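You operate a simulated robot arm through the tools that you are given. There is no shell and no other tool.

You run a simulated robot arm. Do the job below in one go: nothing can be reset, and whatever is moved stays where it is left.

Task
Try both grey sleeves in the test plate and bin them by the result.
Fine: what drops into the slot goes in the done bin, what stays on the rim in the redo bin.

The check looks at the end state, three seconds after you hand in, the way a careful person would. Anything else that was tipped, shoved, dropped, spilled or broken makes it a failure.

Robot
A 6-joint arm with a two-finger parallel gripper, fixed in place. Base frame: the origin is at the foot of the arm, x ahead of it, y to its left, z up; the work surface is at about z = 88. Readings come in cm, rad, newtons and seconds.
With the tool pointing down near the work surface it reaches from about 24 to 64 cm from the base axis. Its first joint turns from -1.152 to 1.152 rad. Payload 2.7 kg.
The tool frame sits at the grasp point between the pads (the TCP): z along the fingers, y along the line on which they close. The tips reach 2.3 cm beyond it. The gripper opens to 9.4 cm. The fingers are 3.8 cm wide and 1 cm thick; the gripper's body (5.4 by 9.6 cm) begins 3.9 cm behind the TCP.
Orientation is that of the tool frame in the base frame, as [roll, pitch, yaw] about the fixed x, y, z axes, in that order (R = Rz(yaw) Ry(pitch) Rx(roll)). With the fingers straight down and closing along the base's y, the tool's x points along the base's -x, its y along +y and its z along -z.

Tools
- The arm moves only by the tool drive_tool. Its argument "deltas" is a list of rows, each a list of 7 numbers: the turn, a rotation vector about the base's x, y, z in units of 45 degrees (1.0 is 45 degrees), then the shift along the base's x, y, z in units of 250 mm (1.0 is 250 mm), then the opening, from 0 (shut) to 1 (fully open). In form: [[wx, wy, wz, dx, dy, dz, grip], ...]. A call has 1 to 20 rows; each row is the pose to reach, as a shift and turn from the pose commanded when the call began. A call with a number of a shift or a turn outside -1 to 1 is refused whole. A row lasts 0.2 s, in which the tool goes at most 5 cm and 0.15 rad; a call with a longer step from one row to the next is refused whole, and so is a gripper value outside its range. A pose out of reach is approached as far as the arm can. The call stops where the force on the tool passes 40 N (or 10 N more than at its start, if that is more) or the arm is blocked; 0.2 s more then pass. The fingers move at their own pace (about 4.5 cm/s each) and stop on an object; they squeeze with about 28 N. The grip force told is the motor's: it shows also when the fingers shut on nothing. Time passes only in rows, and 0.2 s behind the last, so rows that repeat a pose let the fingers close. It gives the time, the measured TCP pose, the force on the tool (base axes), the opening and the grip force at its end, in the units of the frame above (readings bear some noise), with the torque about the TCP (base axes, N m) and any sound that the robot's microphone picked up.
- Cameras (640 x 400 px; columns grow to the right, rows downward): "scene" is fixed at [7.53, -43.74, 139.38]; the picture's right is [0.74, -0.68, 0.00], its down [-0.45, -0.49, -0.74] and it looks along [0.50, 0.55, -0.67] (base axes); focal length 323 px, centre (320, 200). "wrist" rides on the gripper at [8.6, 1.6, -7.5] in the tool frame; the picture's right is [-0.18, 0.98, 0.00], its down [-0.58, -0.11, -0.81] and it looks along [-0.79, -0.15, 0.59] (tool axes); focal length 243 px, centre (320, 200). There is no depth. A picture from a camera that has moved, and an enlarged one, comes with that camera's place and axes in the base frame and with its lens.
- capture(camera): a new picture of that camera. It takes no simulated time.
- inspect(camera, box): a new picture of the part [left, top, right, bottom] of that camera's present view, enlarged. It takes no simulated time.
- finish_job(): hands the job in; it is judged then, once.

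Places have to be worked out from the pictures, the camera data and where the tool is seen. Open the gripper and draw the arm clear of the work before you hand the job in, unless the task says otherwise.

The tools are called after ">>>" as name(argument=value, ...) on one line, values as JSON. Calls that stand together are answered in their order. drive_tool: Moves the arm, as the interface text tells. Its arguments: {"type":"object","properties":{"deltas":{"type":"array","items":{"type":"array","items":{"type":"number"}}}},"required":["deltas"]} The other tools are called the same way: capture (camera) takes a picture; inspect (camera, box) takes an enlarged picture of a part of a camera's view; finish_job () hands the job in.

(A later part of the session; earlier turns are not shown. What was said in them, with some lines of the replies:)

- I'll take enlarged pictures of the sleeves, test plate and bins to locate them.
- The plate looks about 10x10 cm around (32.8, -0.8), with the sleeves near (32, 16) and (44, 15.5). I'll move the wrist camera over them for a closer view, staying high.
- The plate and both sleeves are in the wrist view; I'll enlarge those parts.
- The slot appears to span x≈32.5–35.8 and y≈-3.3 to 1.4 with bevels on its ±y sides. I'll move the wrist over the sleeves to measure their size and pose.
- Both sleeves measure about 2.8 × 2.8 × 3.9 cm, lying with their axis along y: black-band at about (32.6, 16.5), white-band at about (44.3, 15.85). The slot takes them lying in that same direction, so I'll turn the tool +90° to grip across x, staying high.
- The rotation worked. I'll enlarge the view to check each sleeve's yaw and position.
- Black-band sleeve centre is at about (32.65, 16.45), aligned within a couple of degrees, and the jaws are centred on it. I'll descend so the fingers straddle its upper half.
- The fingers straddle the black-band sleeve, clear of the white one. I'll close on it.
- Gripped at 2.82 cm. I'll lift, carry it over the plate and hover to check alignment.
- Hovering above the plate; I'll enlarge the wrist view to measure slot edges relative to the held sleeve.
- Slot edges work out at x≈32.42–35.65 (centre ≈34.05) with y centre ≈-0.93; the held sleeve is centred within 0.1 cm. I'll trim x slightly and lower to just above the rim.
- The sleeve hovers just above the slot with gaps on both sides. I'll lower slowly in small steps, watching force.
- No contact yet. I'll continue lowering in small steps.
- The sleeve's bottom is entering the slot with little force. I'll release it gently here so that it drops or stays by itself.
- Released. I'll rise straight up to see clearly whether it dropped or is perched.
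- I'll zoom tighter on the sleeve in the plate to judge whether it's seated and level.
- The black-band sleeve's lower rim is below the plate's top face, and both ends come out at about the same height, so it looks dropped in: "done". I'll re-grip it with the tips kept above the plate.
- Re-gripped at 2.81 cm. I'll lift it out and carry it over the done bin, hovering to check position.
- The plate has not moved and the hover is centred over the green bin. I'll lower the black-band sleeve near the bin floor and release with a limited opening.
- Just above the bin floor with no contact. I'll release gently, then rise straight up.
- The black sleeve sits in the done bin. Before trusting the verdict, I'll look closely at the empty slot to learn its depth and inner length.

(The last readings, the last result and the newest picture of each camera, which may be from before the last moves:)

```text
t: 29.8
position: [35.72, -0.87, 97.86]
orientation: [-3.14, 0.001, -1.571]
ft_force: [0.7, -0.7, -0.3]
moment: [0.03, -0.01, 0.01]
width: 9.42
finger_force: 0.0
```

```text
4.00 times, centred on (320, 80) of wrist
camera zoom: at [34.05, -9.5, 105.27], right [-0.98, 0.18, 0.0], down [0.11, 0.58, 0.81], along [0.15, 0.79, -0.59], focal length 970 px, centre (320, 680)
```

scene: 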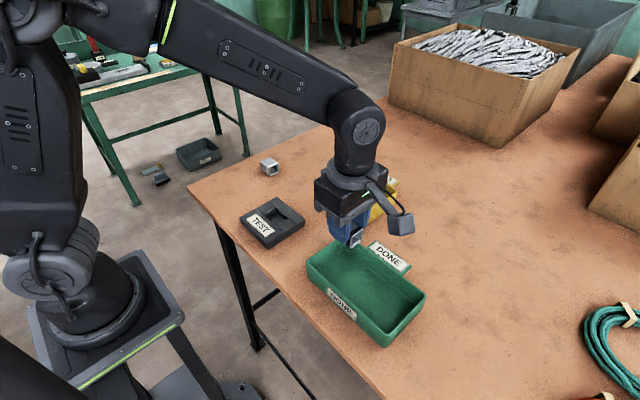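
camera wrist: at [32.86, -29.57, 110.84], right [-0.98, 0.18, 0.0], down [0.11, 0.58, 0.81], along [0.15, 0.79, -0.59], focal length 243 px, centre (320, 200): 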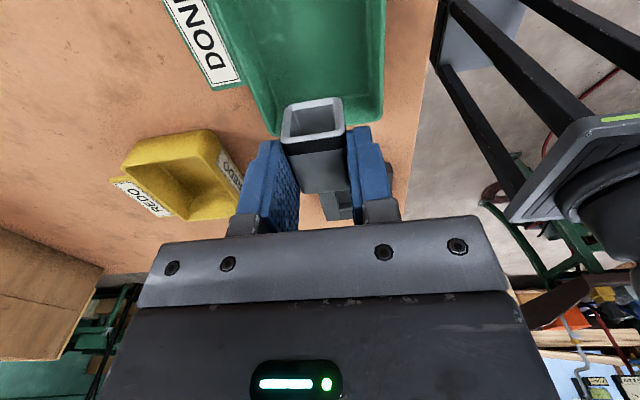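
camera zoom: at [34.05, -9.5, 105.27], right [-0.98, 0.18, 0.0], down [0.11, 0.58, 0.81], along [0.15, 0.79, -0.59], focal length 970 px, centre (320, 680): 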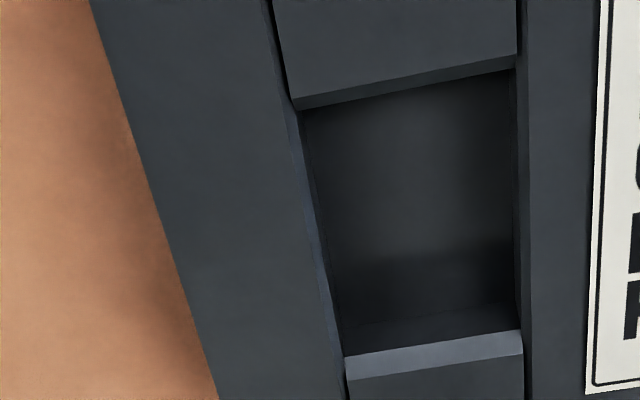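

The empty slot appears roughly 1.2–1.5 cm deep with short bevels at each end, and about 4.1 cm long inside. I'll do the same test with the white-band sleeve and compare from identical views, so I'm moving above it now.

>>> drive_tool(deltas=[[0, 0, 0, 0, 0, 0.15, 1], [0, 0, 0, 0.06, 0.1, 0.24, 1], [0, 0, 0, 0.13, 0.24, 0.24, 1], [0, 0, 0, 0.2, 0.38, 0.24, 1], [0, 0, 0, 0.27, 0.52, 0.24, 1], [0, 0, 0, 0.33, 0.64, 0.24, 1], [0, 0, 0, 0.344, 0.668, 0.24, 1], [0, 0, 0, 0.344, 0.668, 0.24, 1]])

>>> capture(camera="wrist")

>>> inspect(camera="wrist", box=[270, 0, 400, 90])

```text
t: 31.6
position: [44.32, 15.95, 103.92]
orientation: [3.14, 0.003, -1.571]
ft_force: [0.6, -0.9, -0.6]
moment: [-0.03, -0.01, 0.01]
width: 9.39
finger_force: 0.1
```

```text
taken
camera wrist: at [42.65, 7.31, 111.31], right [-0.98, 0.18, 0.0], down [0.11, 0.58, 0.81], along [0.15, 0.79, -0.59], focal length 243 px, centre (320, 200)
```

wrist: 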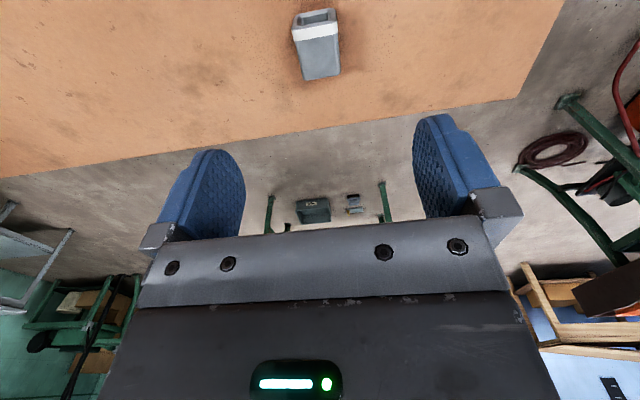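

```text
4.44 times, centred on (335, 45) of wrist
camera zoom: at [42.65, 7.31, 111.31], right [-0.98, 0.18, 0.0], down [0.11, 0.58, 0.81], along [0.15, 0.79, -0.59], focal length 1078 px, centre (253, 889)
```

zoom: 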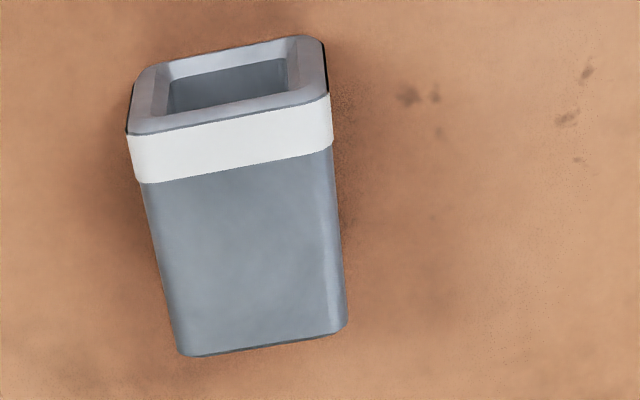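

The white-band sleeve is visibly wider (≈3.2–3.3 cm vs 2.8), centred near (44.3, 15.7), and the jaws are over it. I'll descend and grip it.

>>> drive_tool(deltas=[[0, 0, 0, 0.001, -0.004, -0.15, 1], [0, 0, 0, 0.001, -0.004, -0.3, 1], [0, 0, 0, 0.001, -0.004, -0.4, 1], [0, 0, 0, 0.001, -0.004, -0.45, 1], [0, 0, 0, 0.001, -0.004, -0.476, 1], [0, 0, 0, 0.001, -0.004, -0.476, 1], [0, 0, 0, 0.001, -0.004, -0.476, 0.7], [0, 0, 0, 0.001, -0.004, -0.476, 0.5], [0, 0, 0, 0.001, -0.004, -0.476, 0.3], [0, 0, 0, 0.001, -0.004, -0.476, 0], [0, 0, 0, 0.001, -0.004, -0.476, 0], [0, 0, 0, 0.001, -0.004, -0.476, 0], [0, 0, 0, 0.001, -0.004, -0.476, 0]])

>>> capture(camera="wrist")

```text
t: 34.4
position: [44.33, 15.81, 92.09]
orientation: [3.14, 0.002, -1.571]
ft_force: [-0.2, -0.2, 0.7]
moment: [-0.03, -0.02, -0.02]
width: 3.28
finger_force: 28.5
```

```text
taken
camera wrist: at [42.71, 7.17, 99.46], right [-0.98, 0.18, 0.0], down [0.11, 0.58, 0.81], along [0.15, 0.79, -0.59], focal length 243 px, centre (320, 200)
```

wrist: 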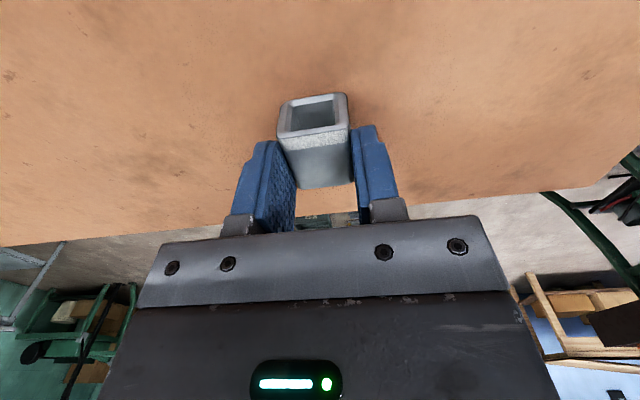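

White-band sleeve measures 3.28 cm in the jaws. I'll carry it over the slot and hover.

>>> drive_tool(deltas=[[0, 0, 0, 0, 0, 0.1, 0], [0, 0, 0, 0, 0, 0.25, 0], [0, 0, 0, -0.04, -0.08, 0.36, 0], [0, 0, 0, -0.12, -0.2, 0.38, 0], [0, 0, 0, -0.2, -0.33, 0.38, 0], [0, 0, 0, -0.28, -0.46, 0.38, 0], [0, 0, 0, -0.36, -0.58, 0.36, 0], [0, 0, 0, -0.41, -0.65, 0.32, 0], [0, 0, 0, -0.41, -0.665, 0.26, 0], [0, 0, 0, -0.41, -0.665, 0.2, 0], [0, 0, 0, -0.41, -0.665, 0.2, 0]])

>>> inspect(camera="wrist", box=[225, 0, 425, 125])

>>> inspect(camera="scene", box=[230, 170, 320, 250])

```text
t: 36.8
position: [34.03, -0.99, 96.92]
orientation: [-3.141, 0.002, -1.571]
ft_force: [-0.2, 0.1, -0.6]
moment: [0.03, -0.01, -0.04]
width: 3.25
finger_force: 28.1
```

```text
3.20 times, centred on (325, 62) of wrist
camera zoom: at [32.45, -9.55, 104.39], right [-0.98, 0.18, 0.0], down [0.11, 0.58, 0.81], along [0.15, 0.79, -0.59], focal length 776 px, centre (304, 640)
```

zoom: 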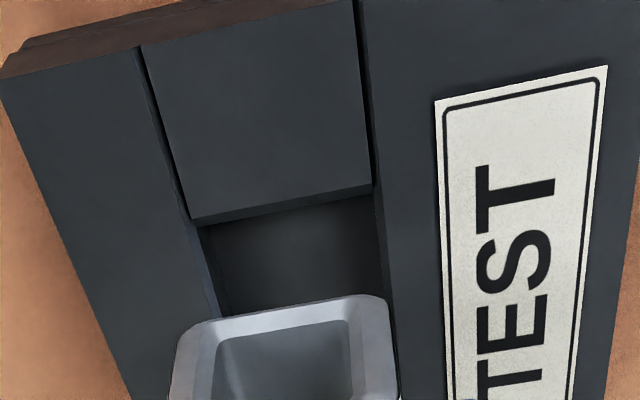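

```text
5.00 times, centred on (275, 210) of scene
camera zoom: at [7.53, -43.74, 139.38], right [0.74, -0.68, 0.0], down [-0.45, -0.49, -0.74], along [0.5, 0.55, -0.67], focal length 1616 px, centre (545, 150)
```

zoom: 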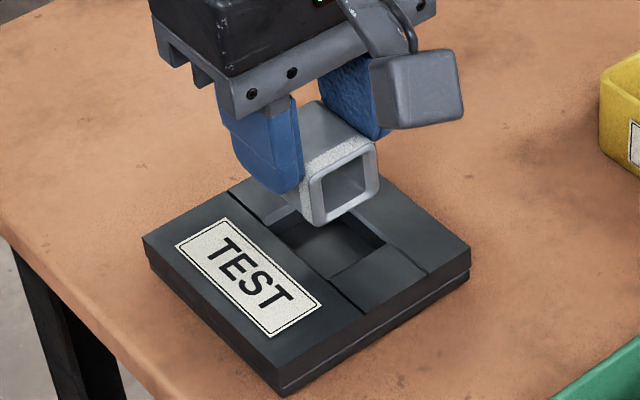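

Aligned over the slot. I'll lower to just above the rim, then continue gently.

>>> drive_tool(deltas=[[0, 0, 0, 0, 0, -0.05, 0], [0, 0, 0, 0, 0, -0.09, 0], [0, 0, 0, 0, 0, -0.105, 0], [0, 0, 0, 0, 0, -0.105, 0]])

>>> drive_tool(deltas=[[0, 0, 0, 0, 0, -0.004, 0], [0, 0, 0, 0, 0, -0.008, 0], [0, 0, 0, 0, 0, -0.012, 0], [0, 0, 0, 0, 0, -0.012, 0]])

>>> inspect(camera="scene", box=[230, 170, 320, 250])

>>> inspect(camera="wrist", box=[225, 30, 425, 210])

```text
t: 37.8
position: [34.05, -0.96, 94.38]
orientation: [3.139, 0.001, -1.571]
ft_force: [-3.1, -0.4, 5.6]
moment: [-0.02, 0.04, 0.0]
width: 3.27
finger_force: 27.7
```

```text
t: 38.8
position: [33.98, -0.91, 94.07]
orientation: [-3.141, 0.002, -1.57]
ft_force: [-8.1, -0.8, 17.5]
moment: [-0.04, 0.19, -0.02]
width: 3.27
finger_force: 28.1
```

```text
5.00 times, centred on (275, 210) of scene
camera zoom: at [7.49, -43.74, 139.38], right [0.74, -0.68, 0.0], down [-0.45, -0.49, -0.74], along [0.5, 0.55, -0.67], focal length 1616 px, centre (545, 150)
```

zoom: 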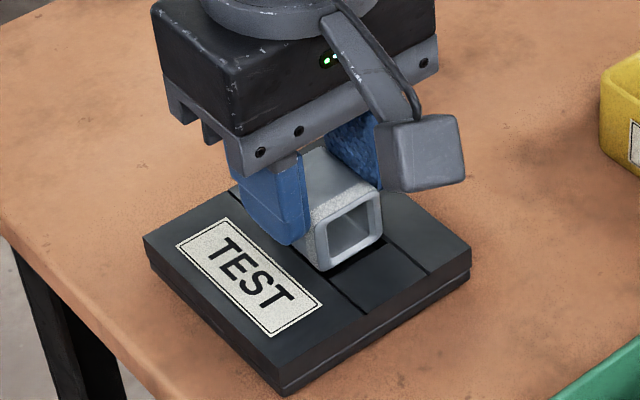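

```text
2.22 times, centred on (325, 120) of wrist
camera zoom: at [32.42, -9.49, 101.52], right [-0.98, 0.18, 0.0], down [0.11, 0.58, 0.81], along [0.15, 0.79, -0.59], focal length 539 px, centre (309, 378)
```

zoom: 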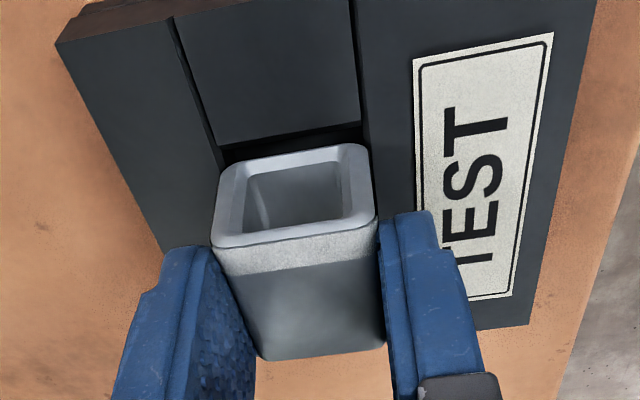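

Contact at TCP z≈94.4 with a -x push: the white sleeve is catching the +x edge of the slot. To be fair to it, I'll back off, shift slightly -x, and try again centred.

>>> drive_tool(deltas=[[0, 0, 0, 0, 0, 0.012, 0], [0, 0, 0, 0, 0, 0.024, 0], [0, 0, 0, -0.004, 0, 0.024, 0], [0, 0, 0, -0.004, 0, 0.024, 0]])

>>> drive_tool(deltas=[[0, 0, 0, 0, 0, -0.006, 0], [0, 0, 0, 0, 0, -0.012, 0], [0, 0, 0, 0, 0, -0.016, 0], [0, 0, 0, 0, 0, -0.02, 0], [0, 0, 0, 0, 0, -0.02, 0]])

```text
t: 39.8
position: [33.95, -0.78, 94.87]
orientation: [3.141, 0.002, -1.57]
ft_force: [0.1, 0.1, -0.6]
moment: [0.0, 0.0, 0.02]
width: 3.27
finger_force: 28.7
```

```text
t: 41.0
position: [33.94, -0.94, 94.19]
orientation: [3.141, 0.002, -1.571]
ft_force: [-0.7, 0.2, 0.8]
moment: [0.0, -0.02, 0.01]
width: 3.29
finger_force: 28.4
```

No contact now at a height that touched before, so centring matters. I'll keep lowering in small steps.

>>> drive_tool(deltas=[[0, 0, 0, 0, 0, -0.004, 0], [0, 0, 0, 0, 0, -0.008, 0], [0, 0, 0, 0, 0, -0.008, 0]])

>>> inspect(camera="wrist", box=[225, 30, 425, 210])

>>> inspect(camera="scene", box=[230, 170, 320, 250])

```text
t: 41.8
position: [34.08, -1.07, 94.1]
orientation: [-3.14, 0.003, -1.57]
ft_force: [-4.3, 1.4, 17.7]
moment: [0.04, 0.08, -0.01]
width: 3.28
finger_force: 27.9
```

```text
2.22 times, centred on (325, 120) of wrist
camera zoom: at [32.39, -9.5, 101.41], right [-0.98, 0.18, 0.0], down [0.11, 0.58, 0.81], along [0.15, 0.79, -0.59], focal length 539 px, centre (309, 378)
```

zoom: 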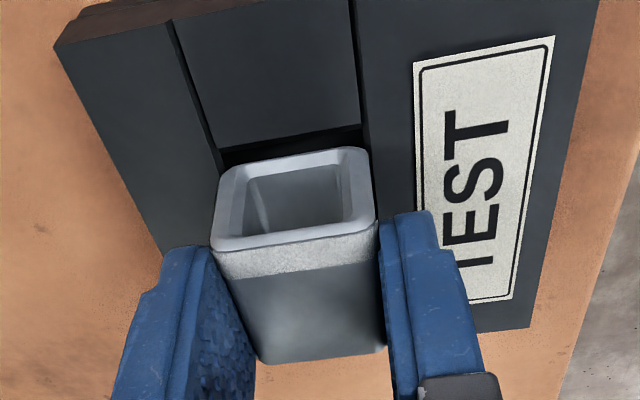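

```text
5.00 times, centred on (275, 210) of scene
camera zoom: at [7.5, -43.73, 139.39], right [0.74, -0.68, 0.0], down [-0.45, -0.49, -0.74], along [0.5, 0.55, -0.67], focal length 1616 px, centre (545, 150)
```

zoom: 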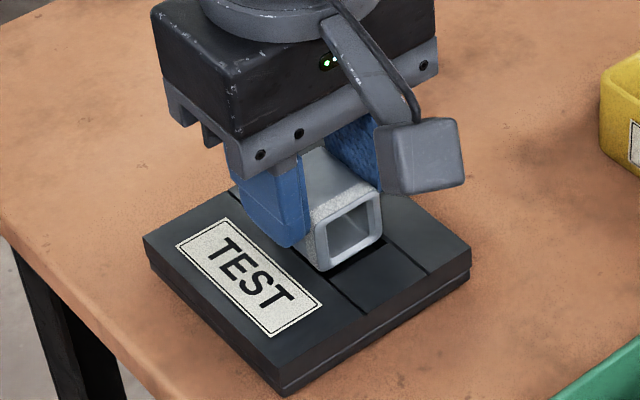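

Contact again with a mostly vertical 18 N, small -x component. I'll ease off, shift another 0.06 cm in -x, touch once more, then release lightly so it settles freely.

>>> drive_tool(deltas=[[0, 0, 0, 0, 0, 0.008, 0], [0, 0, 0, -0.0028, 0, 0.02, 0], [0, 0, 0, -0.0028, 0, 0.02, 0], [0, 0, 0, -0.0028, 0, 0.008, 0], [0, 0, 0, -0.0028, 0, 0.002, 0], [0, 0, 0, -0.0028, 0, 0.002, 0]])

>>> drive_tool(deltas=[[0, 0, 0, 0, 0, -0.004, 0], [0, 0, 0, 0, 0, -0.004, 0]])

```text
t: 43.2
position: [33.99, -1.0, 94.07]
orientation: [-3.14, 0.003, -1.571]
ft_force: [3.1, -0.4, 5.5]
moment: [-0.01, -0.04, 0.02]
width: 3.26
finger_force: 27.7
```

```text
t: 43.8
position: [33.94, -0.81, 94.03]
orientation: [-3.139, 0.001, -1.572]
ft_force: [2.8, 0.2, 17.6]
moment: [0.05, -0.01, 0.01]
width: 3.29
finger_force: 27.8
```

The side force flipped sign while vertical support remained, so it's being stopped on both edges. I'll centre between, ease to light contact and release to see the resting state.

>>> drive_tool(deltas=[[0, 0, 0, 0, 0, 0.006, 0], [0, 0, 0, 0.0014, 0, 0.008, 0], [0, 0, 0, 0.0014, 0, 0.006, 0], [0, 0, 0, 0.0014, 0, 0.004, 0], [0, 0, 0, 0.0014, 0, 0.004, 0]])

>>> drive_tool(deltas=[[0, 0, 0, 0, 0, 0, 0.37], [0, 0, 0, 0, 0, 0, 0.45], [0, 0, 0, 0, 0, 0, 0.55], [0, 0, 0, 0, 0, 0, 0.6], [0, 0, 0, 0, 0, 0, 0.6], [0, 0, 0, 0, 0, 0, 0.6]])

>>> inspect(camera="scene", box=[230, 170, 320, 250])

>>> inspect(camera="wrist", box=[225, 30, 425, 210])

```text
t: 45.0
position: [34.02, -0.98, 94.07]
orientation: [-3.141, 0.001, -1.57]
ft_force: [3.5, -1.0, 4.9]
moment: [0.04, 0.01, -0.01]
width: 3.28
finger_force: 27.7
```

```text
t: 46.4
position: [33.95, -0.96, 94.08]
orientation: [3.141, 0.001, -1.571]
ft_force: [-0.9, -0.1, -0.7]
moment: [0.02, -0.01, -0.01]
width: 5.67
finger_force: 0.2
```

```text
5.00 times, centred on (275, 210) of scene
camera zoom: at [7.53, -43.74, 139.38], right [0.74, -0.68, 0.0], down [-0.45, -0.49, -0.74], along [0.5, 0.55, -0.67], focal length 1616 px, centre (545, 150)
```

zoom: 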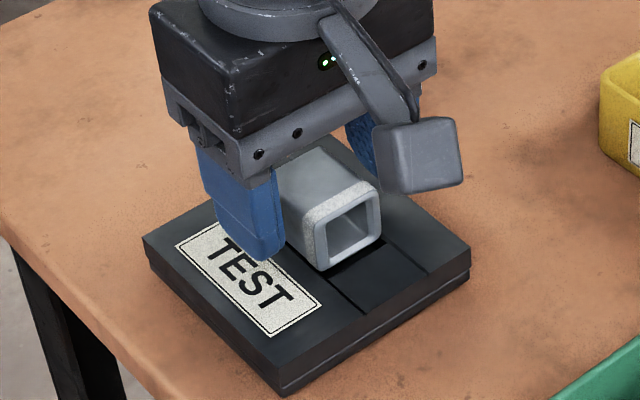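

```text
2.22 times, centred on (325, 120) of wrist
camera zoom: at [32.37, -9.47, 101.44], right [-0.98, 0.18, 0.0], down [0.11, 0.58, 0.81], along [0.15, 0.79, -0.59], focal length 539 px, centre (309, 378)
```

zoom: 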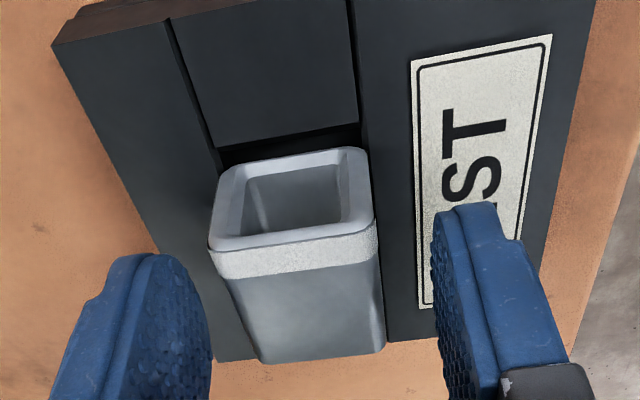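

Released, the white-band sleeve stays up with its full front rim visible above the plate. I'll rise for the same comparison view as for the black one.

>>> drive_tool(deltas=[[0, 0, 0, 0, 0, 0.05, 0.62], [0, 0, 0, 0, 0, 0.15, 0.65], [0, 0, 0, 0, 0, 0.28, 0.7], [0, 0, 0, 0, 0, 0.39, 0.8], [0, 0, 0, 0, 0, 0.39, 0.8], [0, 0, 0, 0, 0, 0.39, 0.8]])

>>> inspect(camera="scene", box=[260, 192, 300, 230])

>>> inspect(camera="wrist", box=[250, 0, 410, 110])

```text
t: 47.8
position: [34.02, -0.9, 103.78]
orientation: [-3.14, 0.002, -1.57]
ft_force: [0.4, 0.9, -0.4]
moment: [-0.03, -0.02, 0.0]
width: 7.52
finger_force: 0.1
```

```text
10.53 times, centred on (280, 211) of scene
camera zoom: at [7.53, -43.74, 139.38], right [0.74, -0.68, 0.0], down [-0.45, -0.49, -0.74], along [0.5, 0.55, -0.67], focal length 3402 px, centre (741, 84)
```

zoom: 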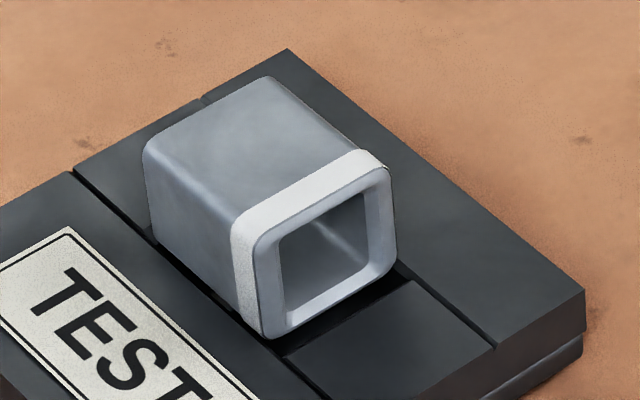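

```text
3.64 times, centred on (330, 55) of wrist
camera zoom: at [32.32, -9.46, 111.17], right [-0.98, 0.18, 0.0], down [0.11, 0.58, 0.81], along [0.15, 0.79, -0.59], focal length 882 px, centre (284, 727)
```

zoom: 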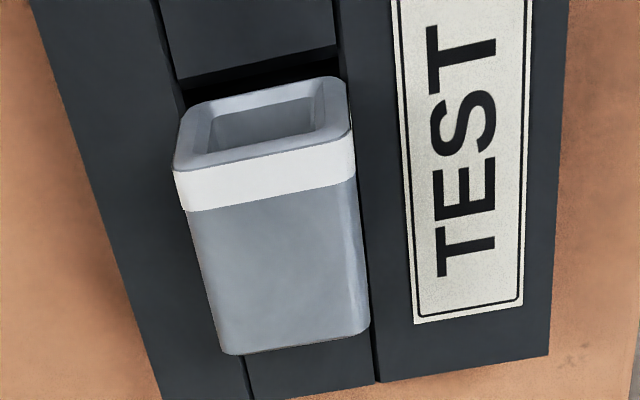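

Clear contrast: the white-band sleeve sits on top of the rim with its lower lip visible, while black's was sunk below it. White goes to redo; I'll re-grip it.

>>> drive_tool(deltas=[[0, 0, 0, 0, 0, -0.14, 0.75], [0, 0, 0, 0, 0, -0.26, 0.65], [0, 0, 0, 0, 0, -0.34, 0.62], [0, 0, 0, 0, 0, -0.38, 0.62], [0, 0, 0, 0, 0, -0.392, 0.62], [0, 0, 0, 0, 0, -0.392, 0.62], [0, 0, 0, 0, 0, -0.392, 0.4], [0, 0, 0, 0, 0, -0.392, 0.2], [0, 0, 0, 0, 0, -0.392, 0], [0, 0, 0, 0, 0, -0.392, 0], [0, 0, 0, 0, 0, -0.392, 0]])

>>> capture(camera="wrist")

```text
t: 50.2
position: [33.94, -0.92, 93.84]
orientation: [3.141, 0.0, -1.569]
ft_force: [0.9, -0.5, 0.2]
moment: [0.0, -0.02, 0.02]
width: 3.26
finger_force: 27.9
```

```text
taken
camera wrist: at [32.36, -9.51, 101.3], right [-0.98, 0.18, 0.0], down [0.11, 0.58, 0.81], along [0.15, 0.79, -0.59], focal length 243 px, centre (320, 200)
```

wrist: 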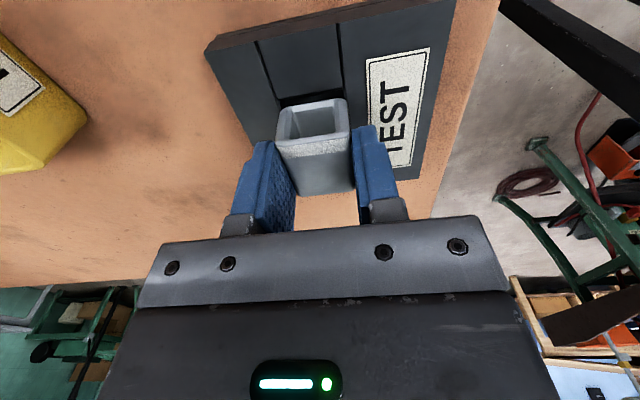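

Gripped at 3.26 cm. I'll lift and carry it over the yellow bin, hovering to check.

>>> drive_tool(deltas=[[0, 0, 0, 0, 0, 0.08, 0], [0, 0, 0, 0, 0, 0.22, 0], [0, 0, 0, 0.05, -0.02, 0.36, 0], [0, 0, 0, 0.18, -0.08, 0.4, 0], [0, 0, 0, 0.32, -0.14, 0.4, 0], [0, 0, 0, 0.46, -0.21, 0.4, 0], [0, 0, 0, 0.6, -0.28, 0.4, 0], [0, 0, 0, 0.7, -0.32, 0.4, 0], [0, 0, 0, 0.736, -0.336, 0.4, 0], [0, 0, 0, 0.736, -0.336, 0.4, 0]])

>>> capture(camera="wrist")

>>> capture(camera="scene")

```text
t: 52.4
position: [52.25, -9.37, 104.08]
orientation: [-3.141, 0.001, -1.571]
ft_force: [0.3, 0.0, -0.4]
moment: [-0.01, -0.02, -0.02]
width: 3.26
finger_force: 28.0
```

```text
taken
camera wrist: at [50.7, -17.87, 111.42], right [-0.98, 0.18, 0.0], down [0.11, 0.58, 0.81], along [0.15, 0.79, -0.59], focal length 243 px, centre (320, 200)
```

wrist: 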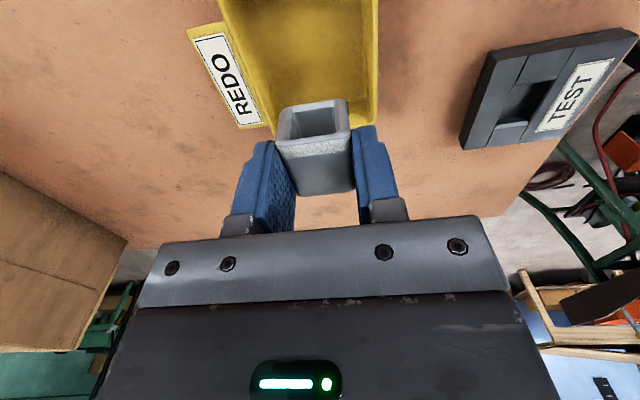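

```text
taken
```

scene: 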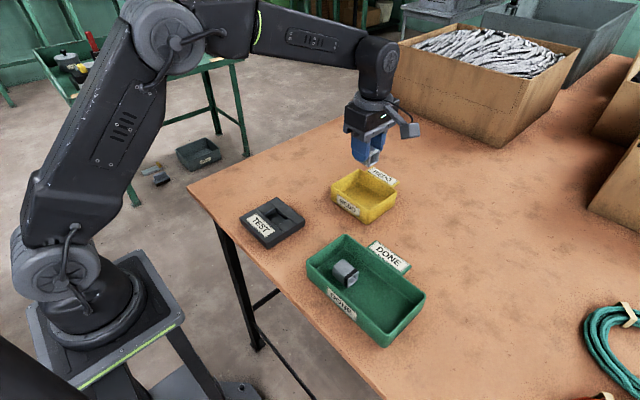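

The yellow bin spans about x 48–58, y -15 to -3.5; I'll shift 0.5 cm in +x to centre and lower near its floor.

>>> drive_tool(deltas=[[0, 0, 0, 0.02, 0, -0.05, 0], [0, 0, 0, 0.02, 0, -0.2, 0], [0, 0, 0, 0.02, 0, -0.32, 0], [0, 0, 0, 0.02, 0, -0.39, 0], [0, 0, 0, 0.02, 0, -0.425, 0], [0, 0, 0, 0.02, 0, -0.44, 0], [0, 0, 0, 0.02, 0, -0.448, 0], [0, 0, 0, 0.02, 0, -0.448, 0]])

>>> inspect(camera="scene", box=[310, 120, 430, 240])

>>> capture(camera="wrist")

```text
t: 54.2
position: [52.74, -9.25, 92.94]
orientation: [-3.141, 0.001, -1.571]
ft_force: [-0.7, 0.6, 0.4]
moment: [-0.01, -0.02, -0.01]
width: 3.28
finger_force: 28.1
```

```text
3.33 times, centred on (370, 180) of scene
camera zoom: at [7.53, -43.74, 139.38], right [0.74, -0.68, 0.0], down [-0.45, -0.49, -0.74], along [0.5, 0.55, -0.67], focal length 1077 px, centre (153, 267)
```

zoom: 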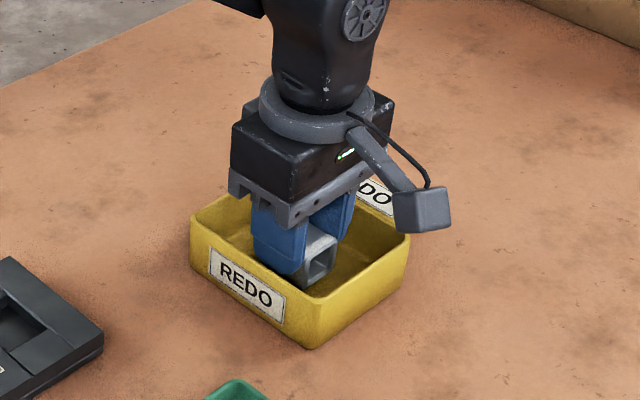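

```text
taken
camera wrist: at [51.18, -17.87, 100.16], right [-0.98, 0.18, 0.0], down [0.11, 0.58, 0.81], along [0.15, 0.79, -0.59], focal length 243 px, centre (320, 200)
```

wrist: 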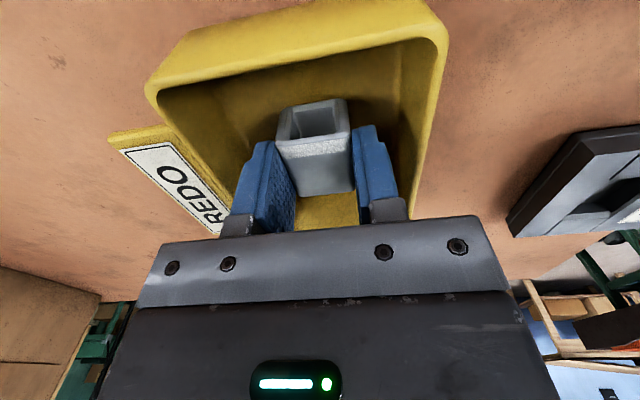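

No contact and well inside the bin. I'll go down a little further, release with limited opening, then rise.

>>> drive_tool(deltas=[[0, 0, 0, 0, 0, -0.006, 0], [0, 0, 0, 0, 0, -0.012, 0], [0, 0, 0, 0, 0, -0.016, 0], [0, 0, 0, 0, 0, -0.016, 0]])

>>> drive_tool(deltas=[[0, 0, 0, 0, 0, 0, 0.37], [0, 0, 0, 0, 0, 0, 0.43], [0, 0, 0, 0, 0, 0, 0.5], [0, 0, 0, 0, 0, 0, 0.52], [0, 0, 0, 0, 0, 0, 0.52]])

>>> drive_tool(deltas=[[0, 0, 0, 0, 0, 0.05, 0.52], [0, 0, 0, 0, 0, 0.18, 0.52], [0, 0, 0, 0, 0, 0.34, 0.52], [0, 0, 0, 0, 0, 0.5, 0.52], [0, 0, 0, -0.1, 0.1, 0.6, 0.8], [0, 0, 0, -0.24, 0.2, 0.65, 1], [0, 0, 0, -0.36, 0.32, 0.65, 1], [0, 0, 0, -0.46, 0.44, 0.65, 1], [0, 0, 0, -0.46, 0.44, 0.65, 1]])

>>> capture(camera="scene")

>>> inspect(camera="scene", box=[240, 150, 440, 350])

```text
t: 55.2
position: [52.94, -9.22, 92.31]
orientation: [-3.141, 0.003, -1.569]
ft_force: [0.0, 0.1, -1.0]
moment: [-0.02, -0.02, 0.02]
width: 3.26
finger_force: 28.2
```

```text
t: 56.4
position: [52.89, -9.2, 92.36]
orientation: [-3.141, 0.002, -1.572]
ft_force: [0.1, 0.1, -0.7]
moment: [0.01, -0.03, 0.0]
width: 4.88
finger_force: 0.1
```

```text
t: 58.4
position: [41.35, 1.69, 108.81]
orientation: [-3.141, 0.0, -1.573]
ft_force: [0.1, 0.2, 0.4]
moment: [0.01, 0.01, 0.01]
width: 9.4
finger_force: 0.0
```

```text
taken
```

scene: 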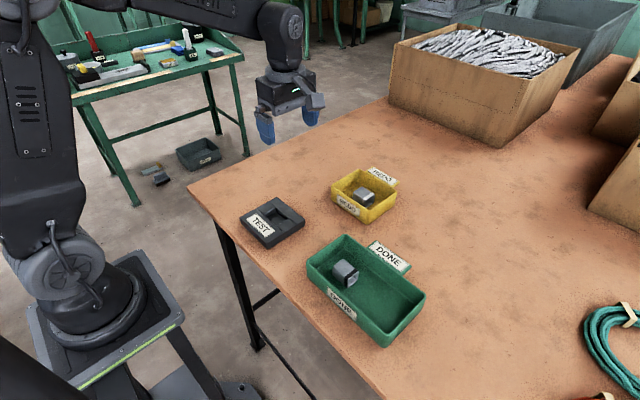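

```text
2.00 times, centred on (340, 250) of scene
camera zoom: at [7.53, -43.74, 139.38], right [0.74, -0.68, 0.0], down [-0.45, -0.49, -0.74], along [0.5, 0.55, -0.67], focal length 646 px, centre (280, 100)
```

zoom: 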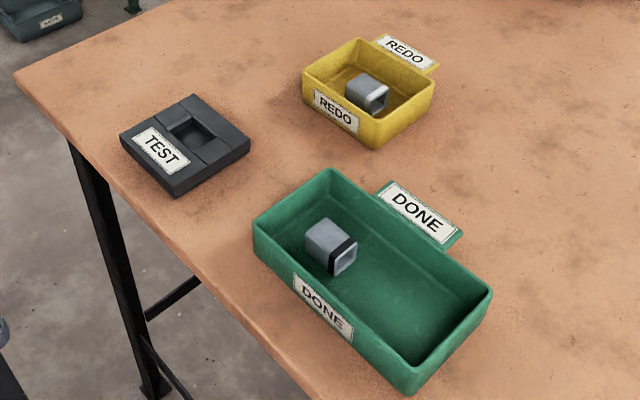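

The black-band sleeve (dropped in) is in the done bin and the white-band one (stayed on the rim) is in the redo bin. The plate and bins are unmoved, the gripper is open and the arm is clear, so I'm handing in.

>>> finish_job()

```text
The job is handed in.
```

I tried both grey sleeves in the test plate, binned each by its result, and handed the job in; I haven't seen the check's verdict.

| Sleeve | Width in the gripper | Result in the slot | Bin |
|---|---|---|---|
| Black band | 2.8 cm | Dropped below the rim | Done |
| White band | 3.3 cm | Stayed on the rim | Redo |

I tried the white sleeve at three slightly different positions across the slot. It stopped on the rim each time, with the side force changing direction, so it is too wide rather than misaligned.

In the last pictures the plate and bins are where they started and nothing else looks disturbed. The gripper is open and the arm is clear of the work.
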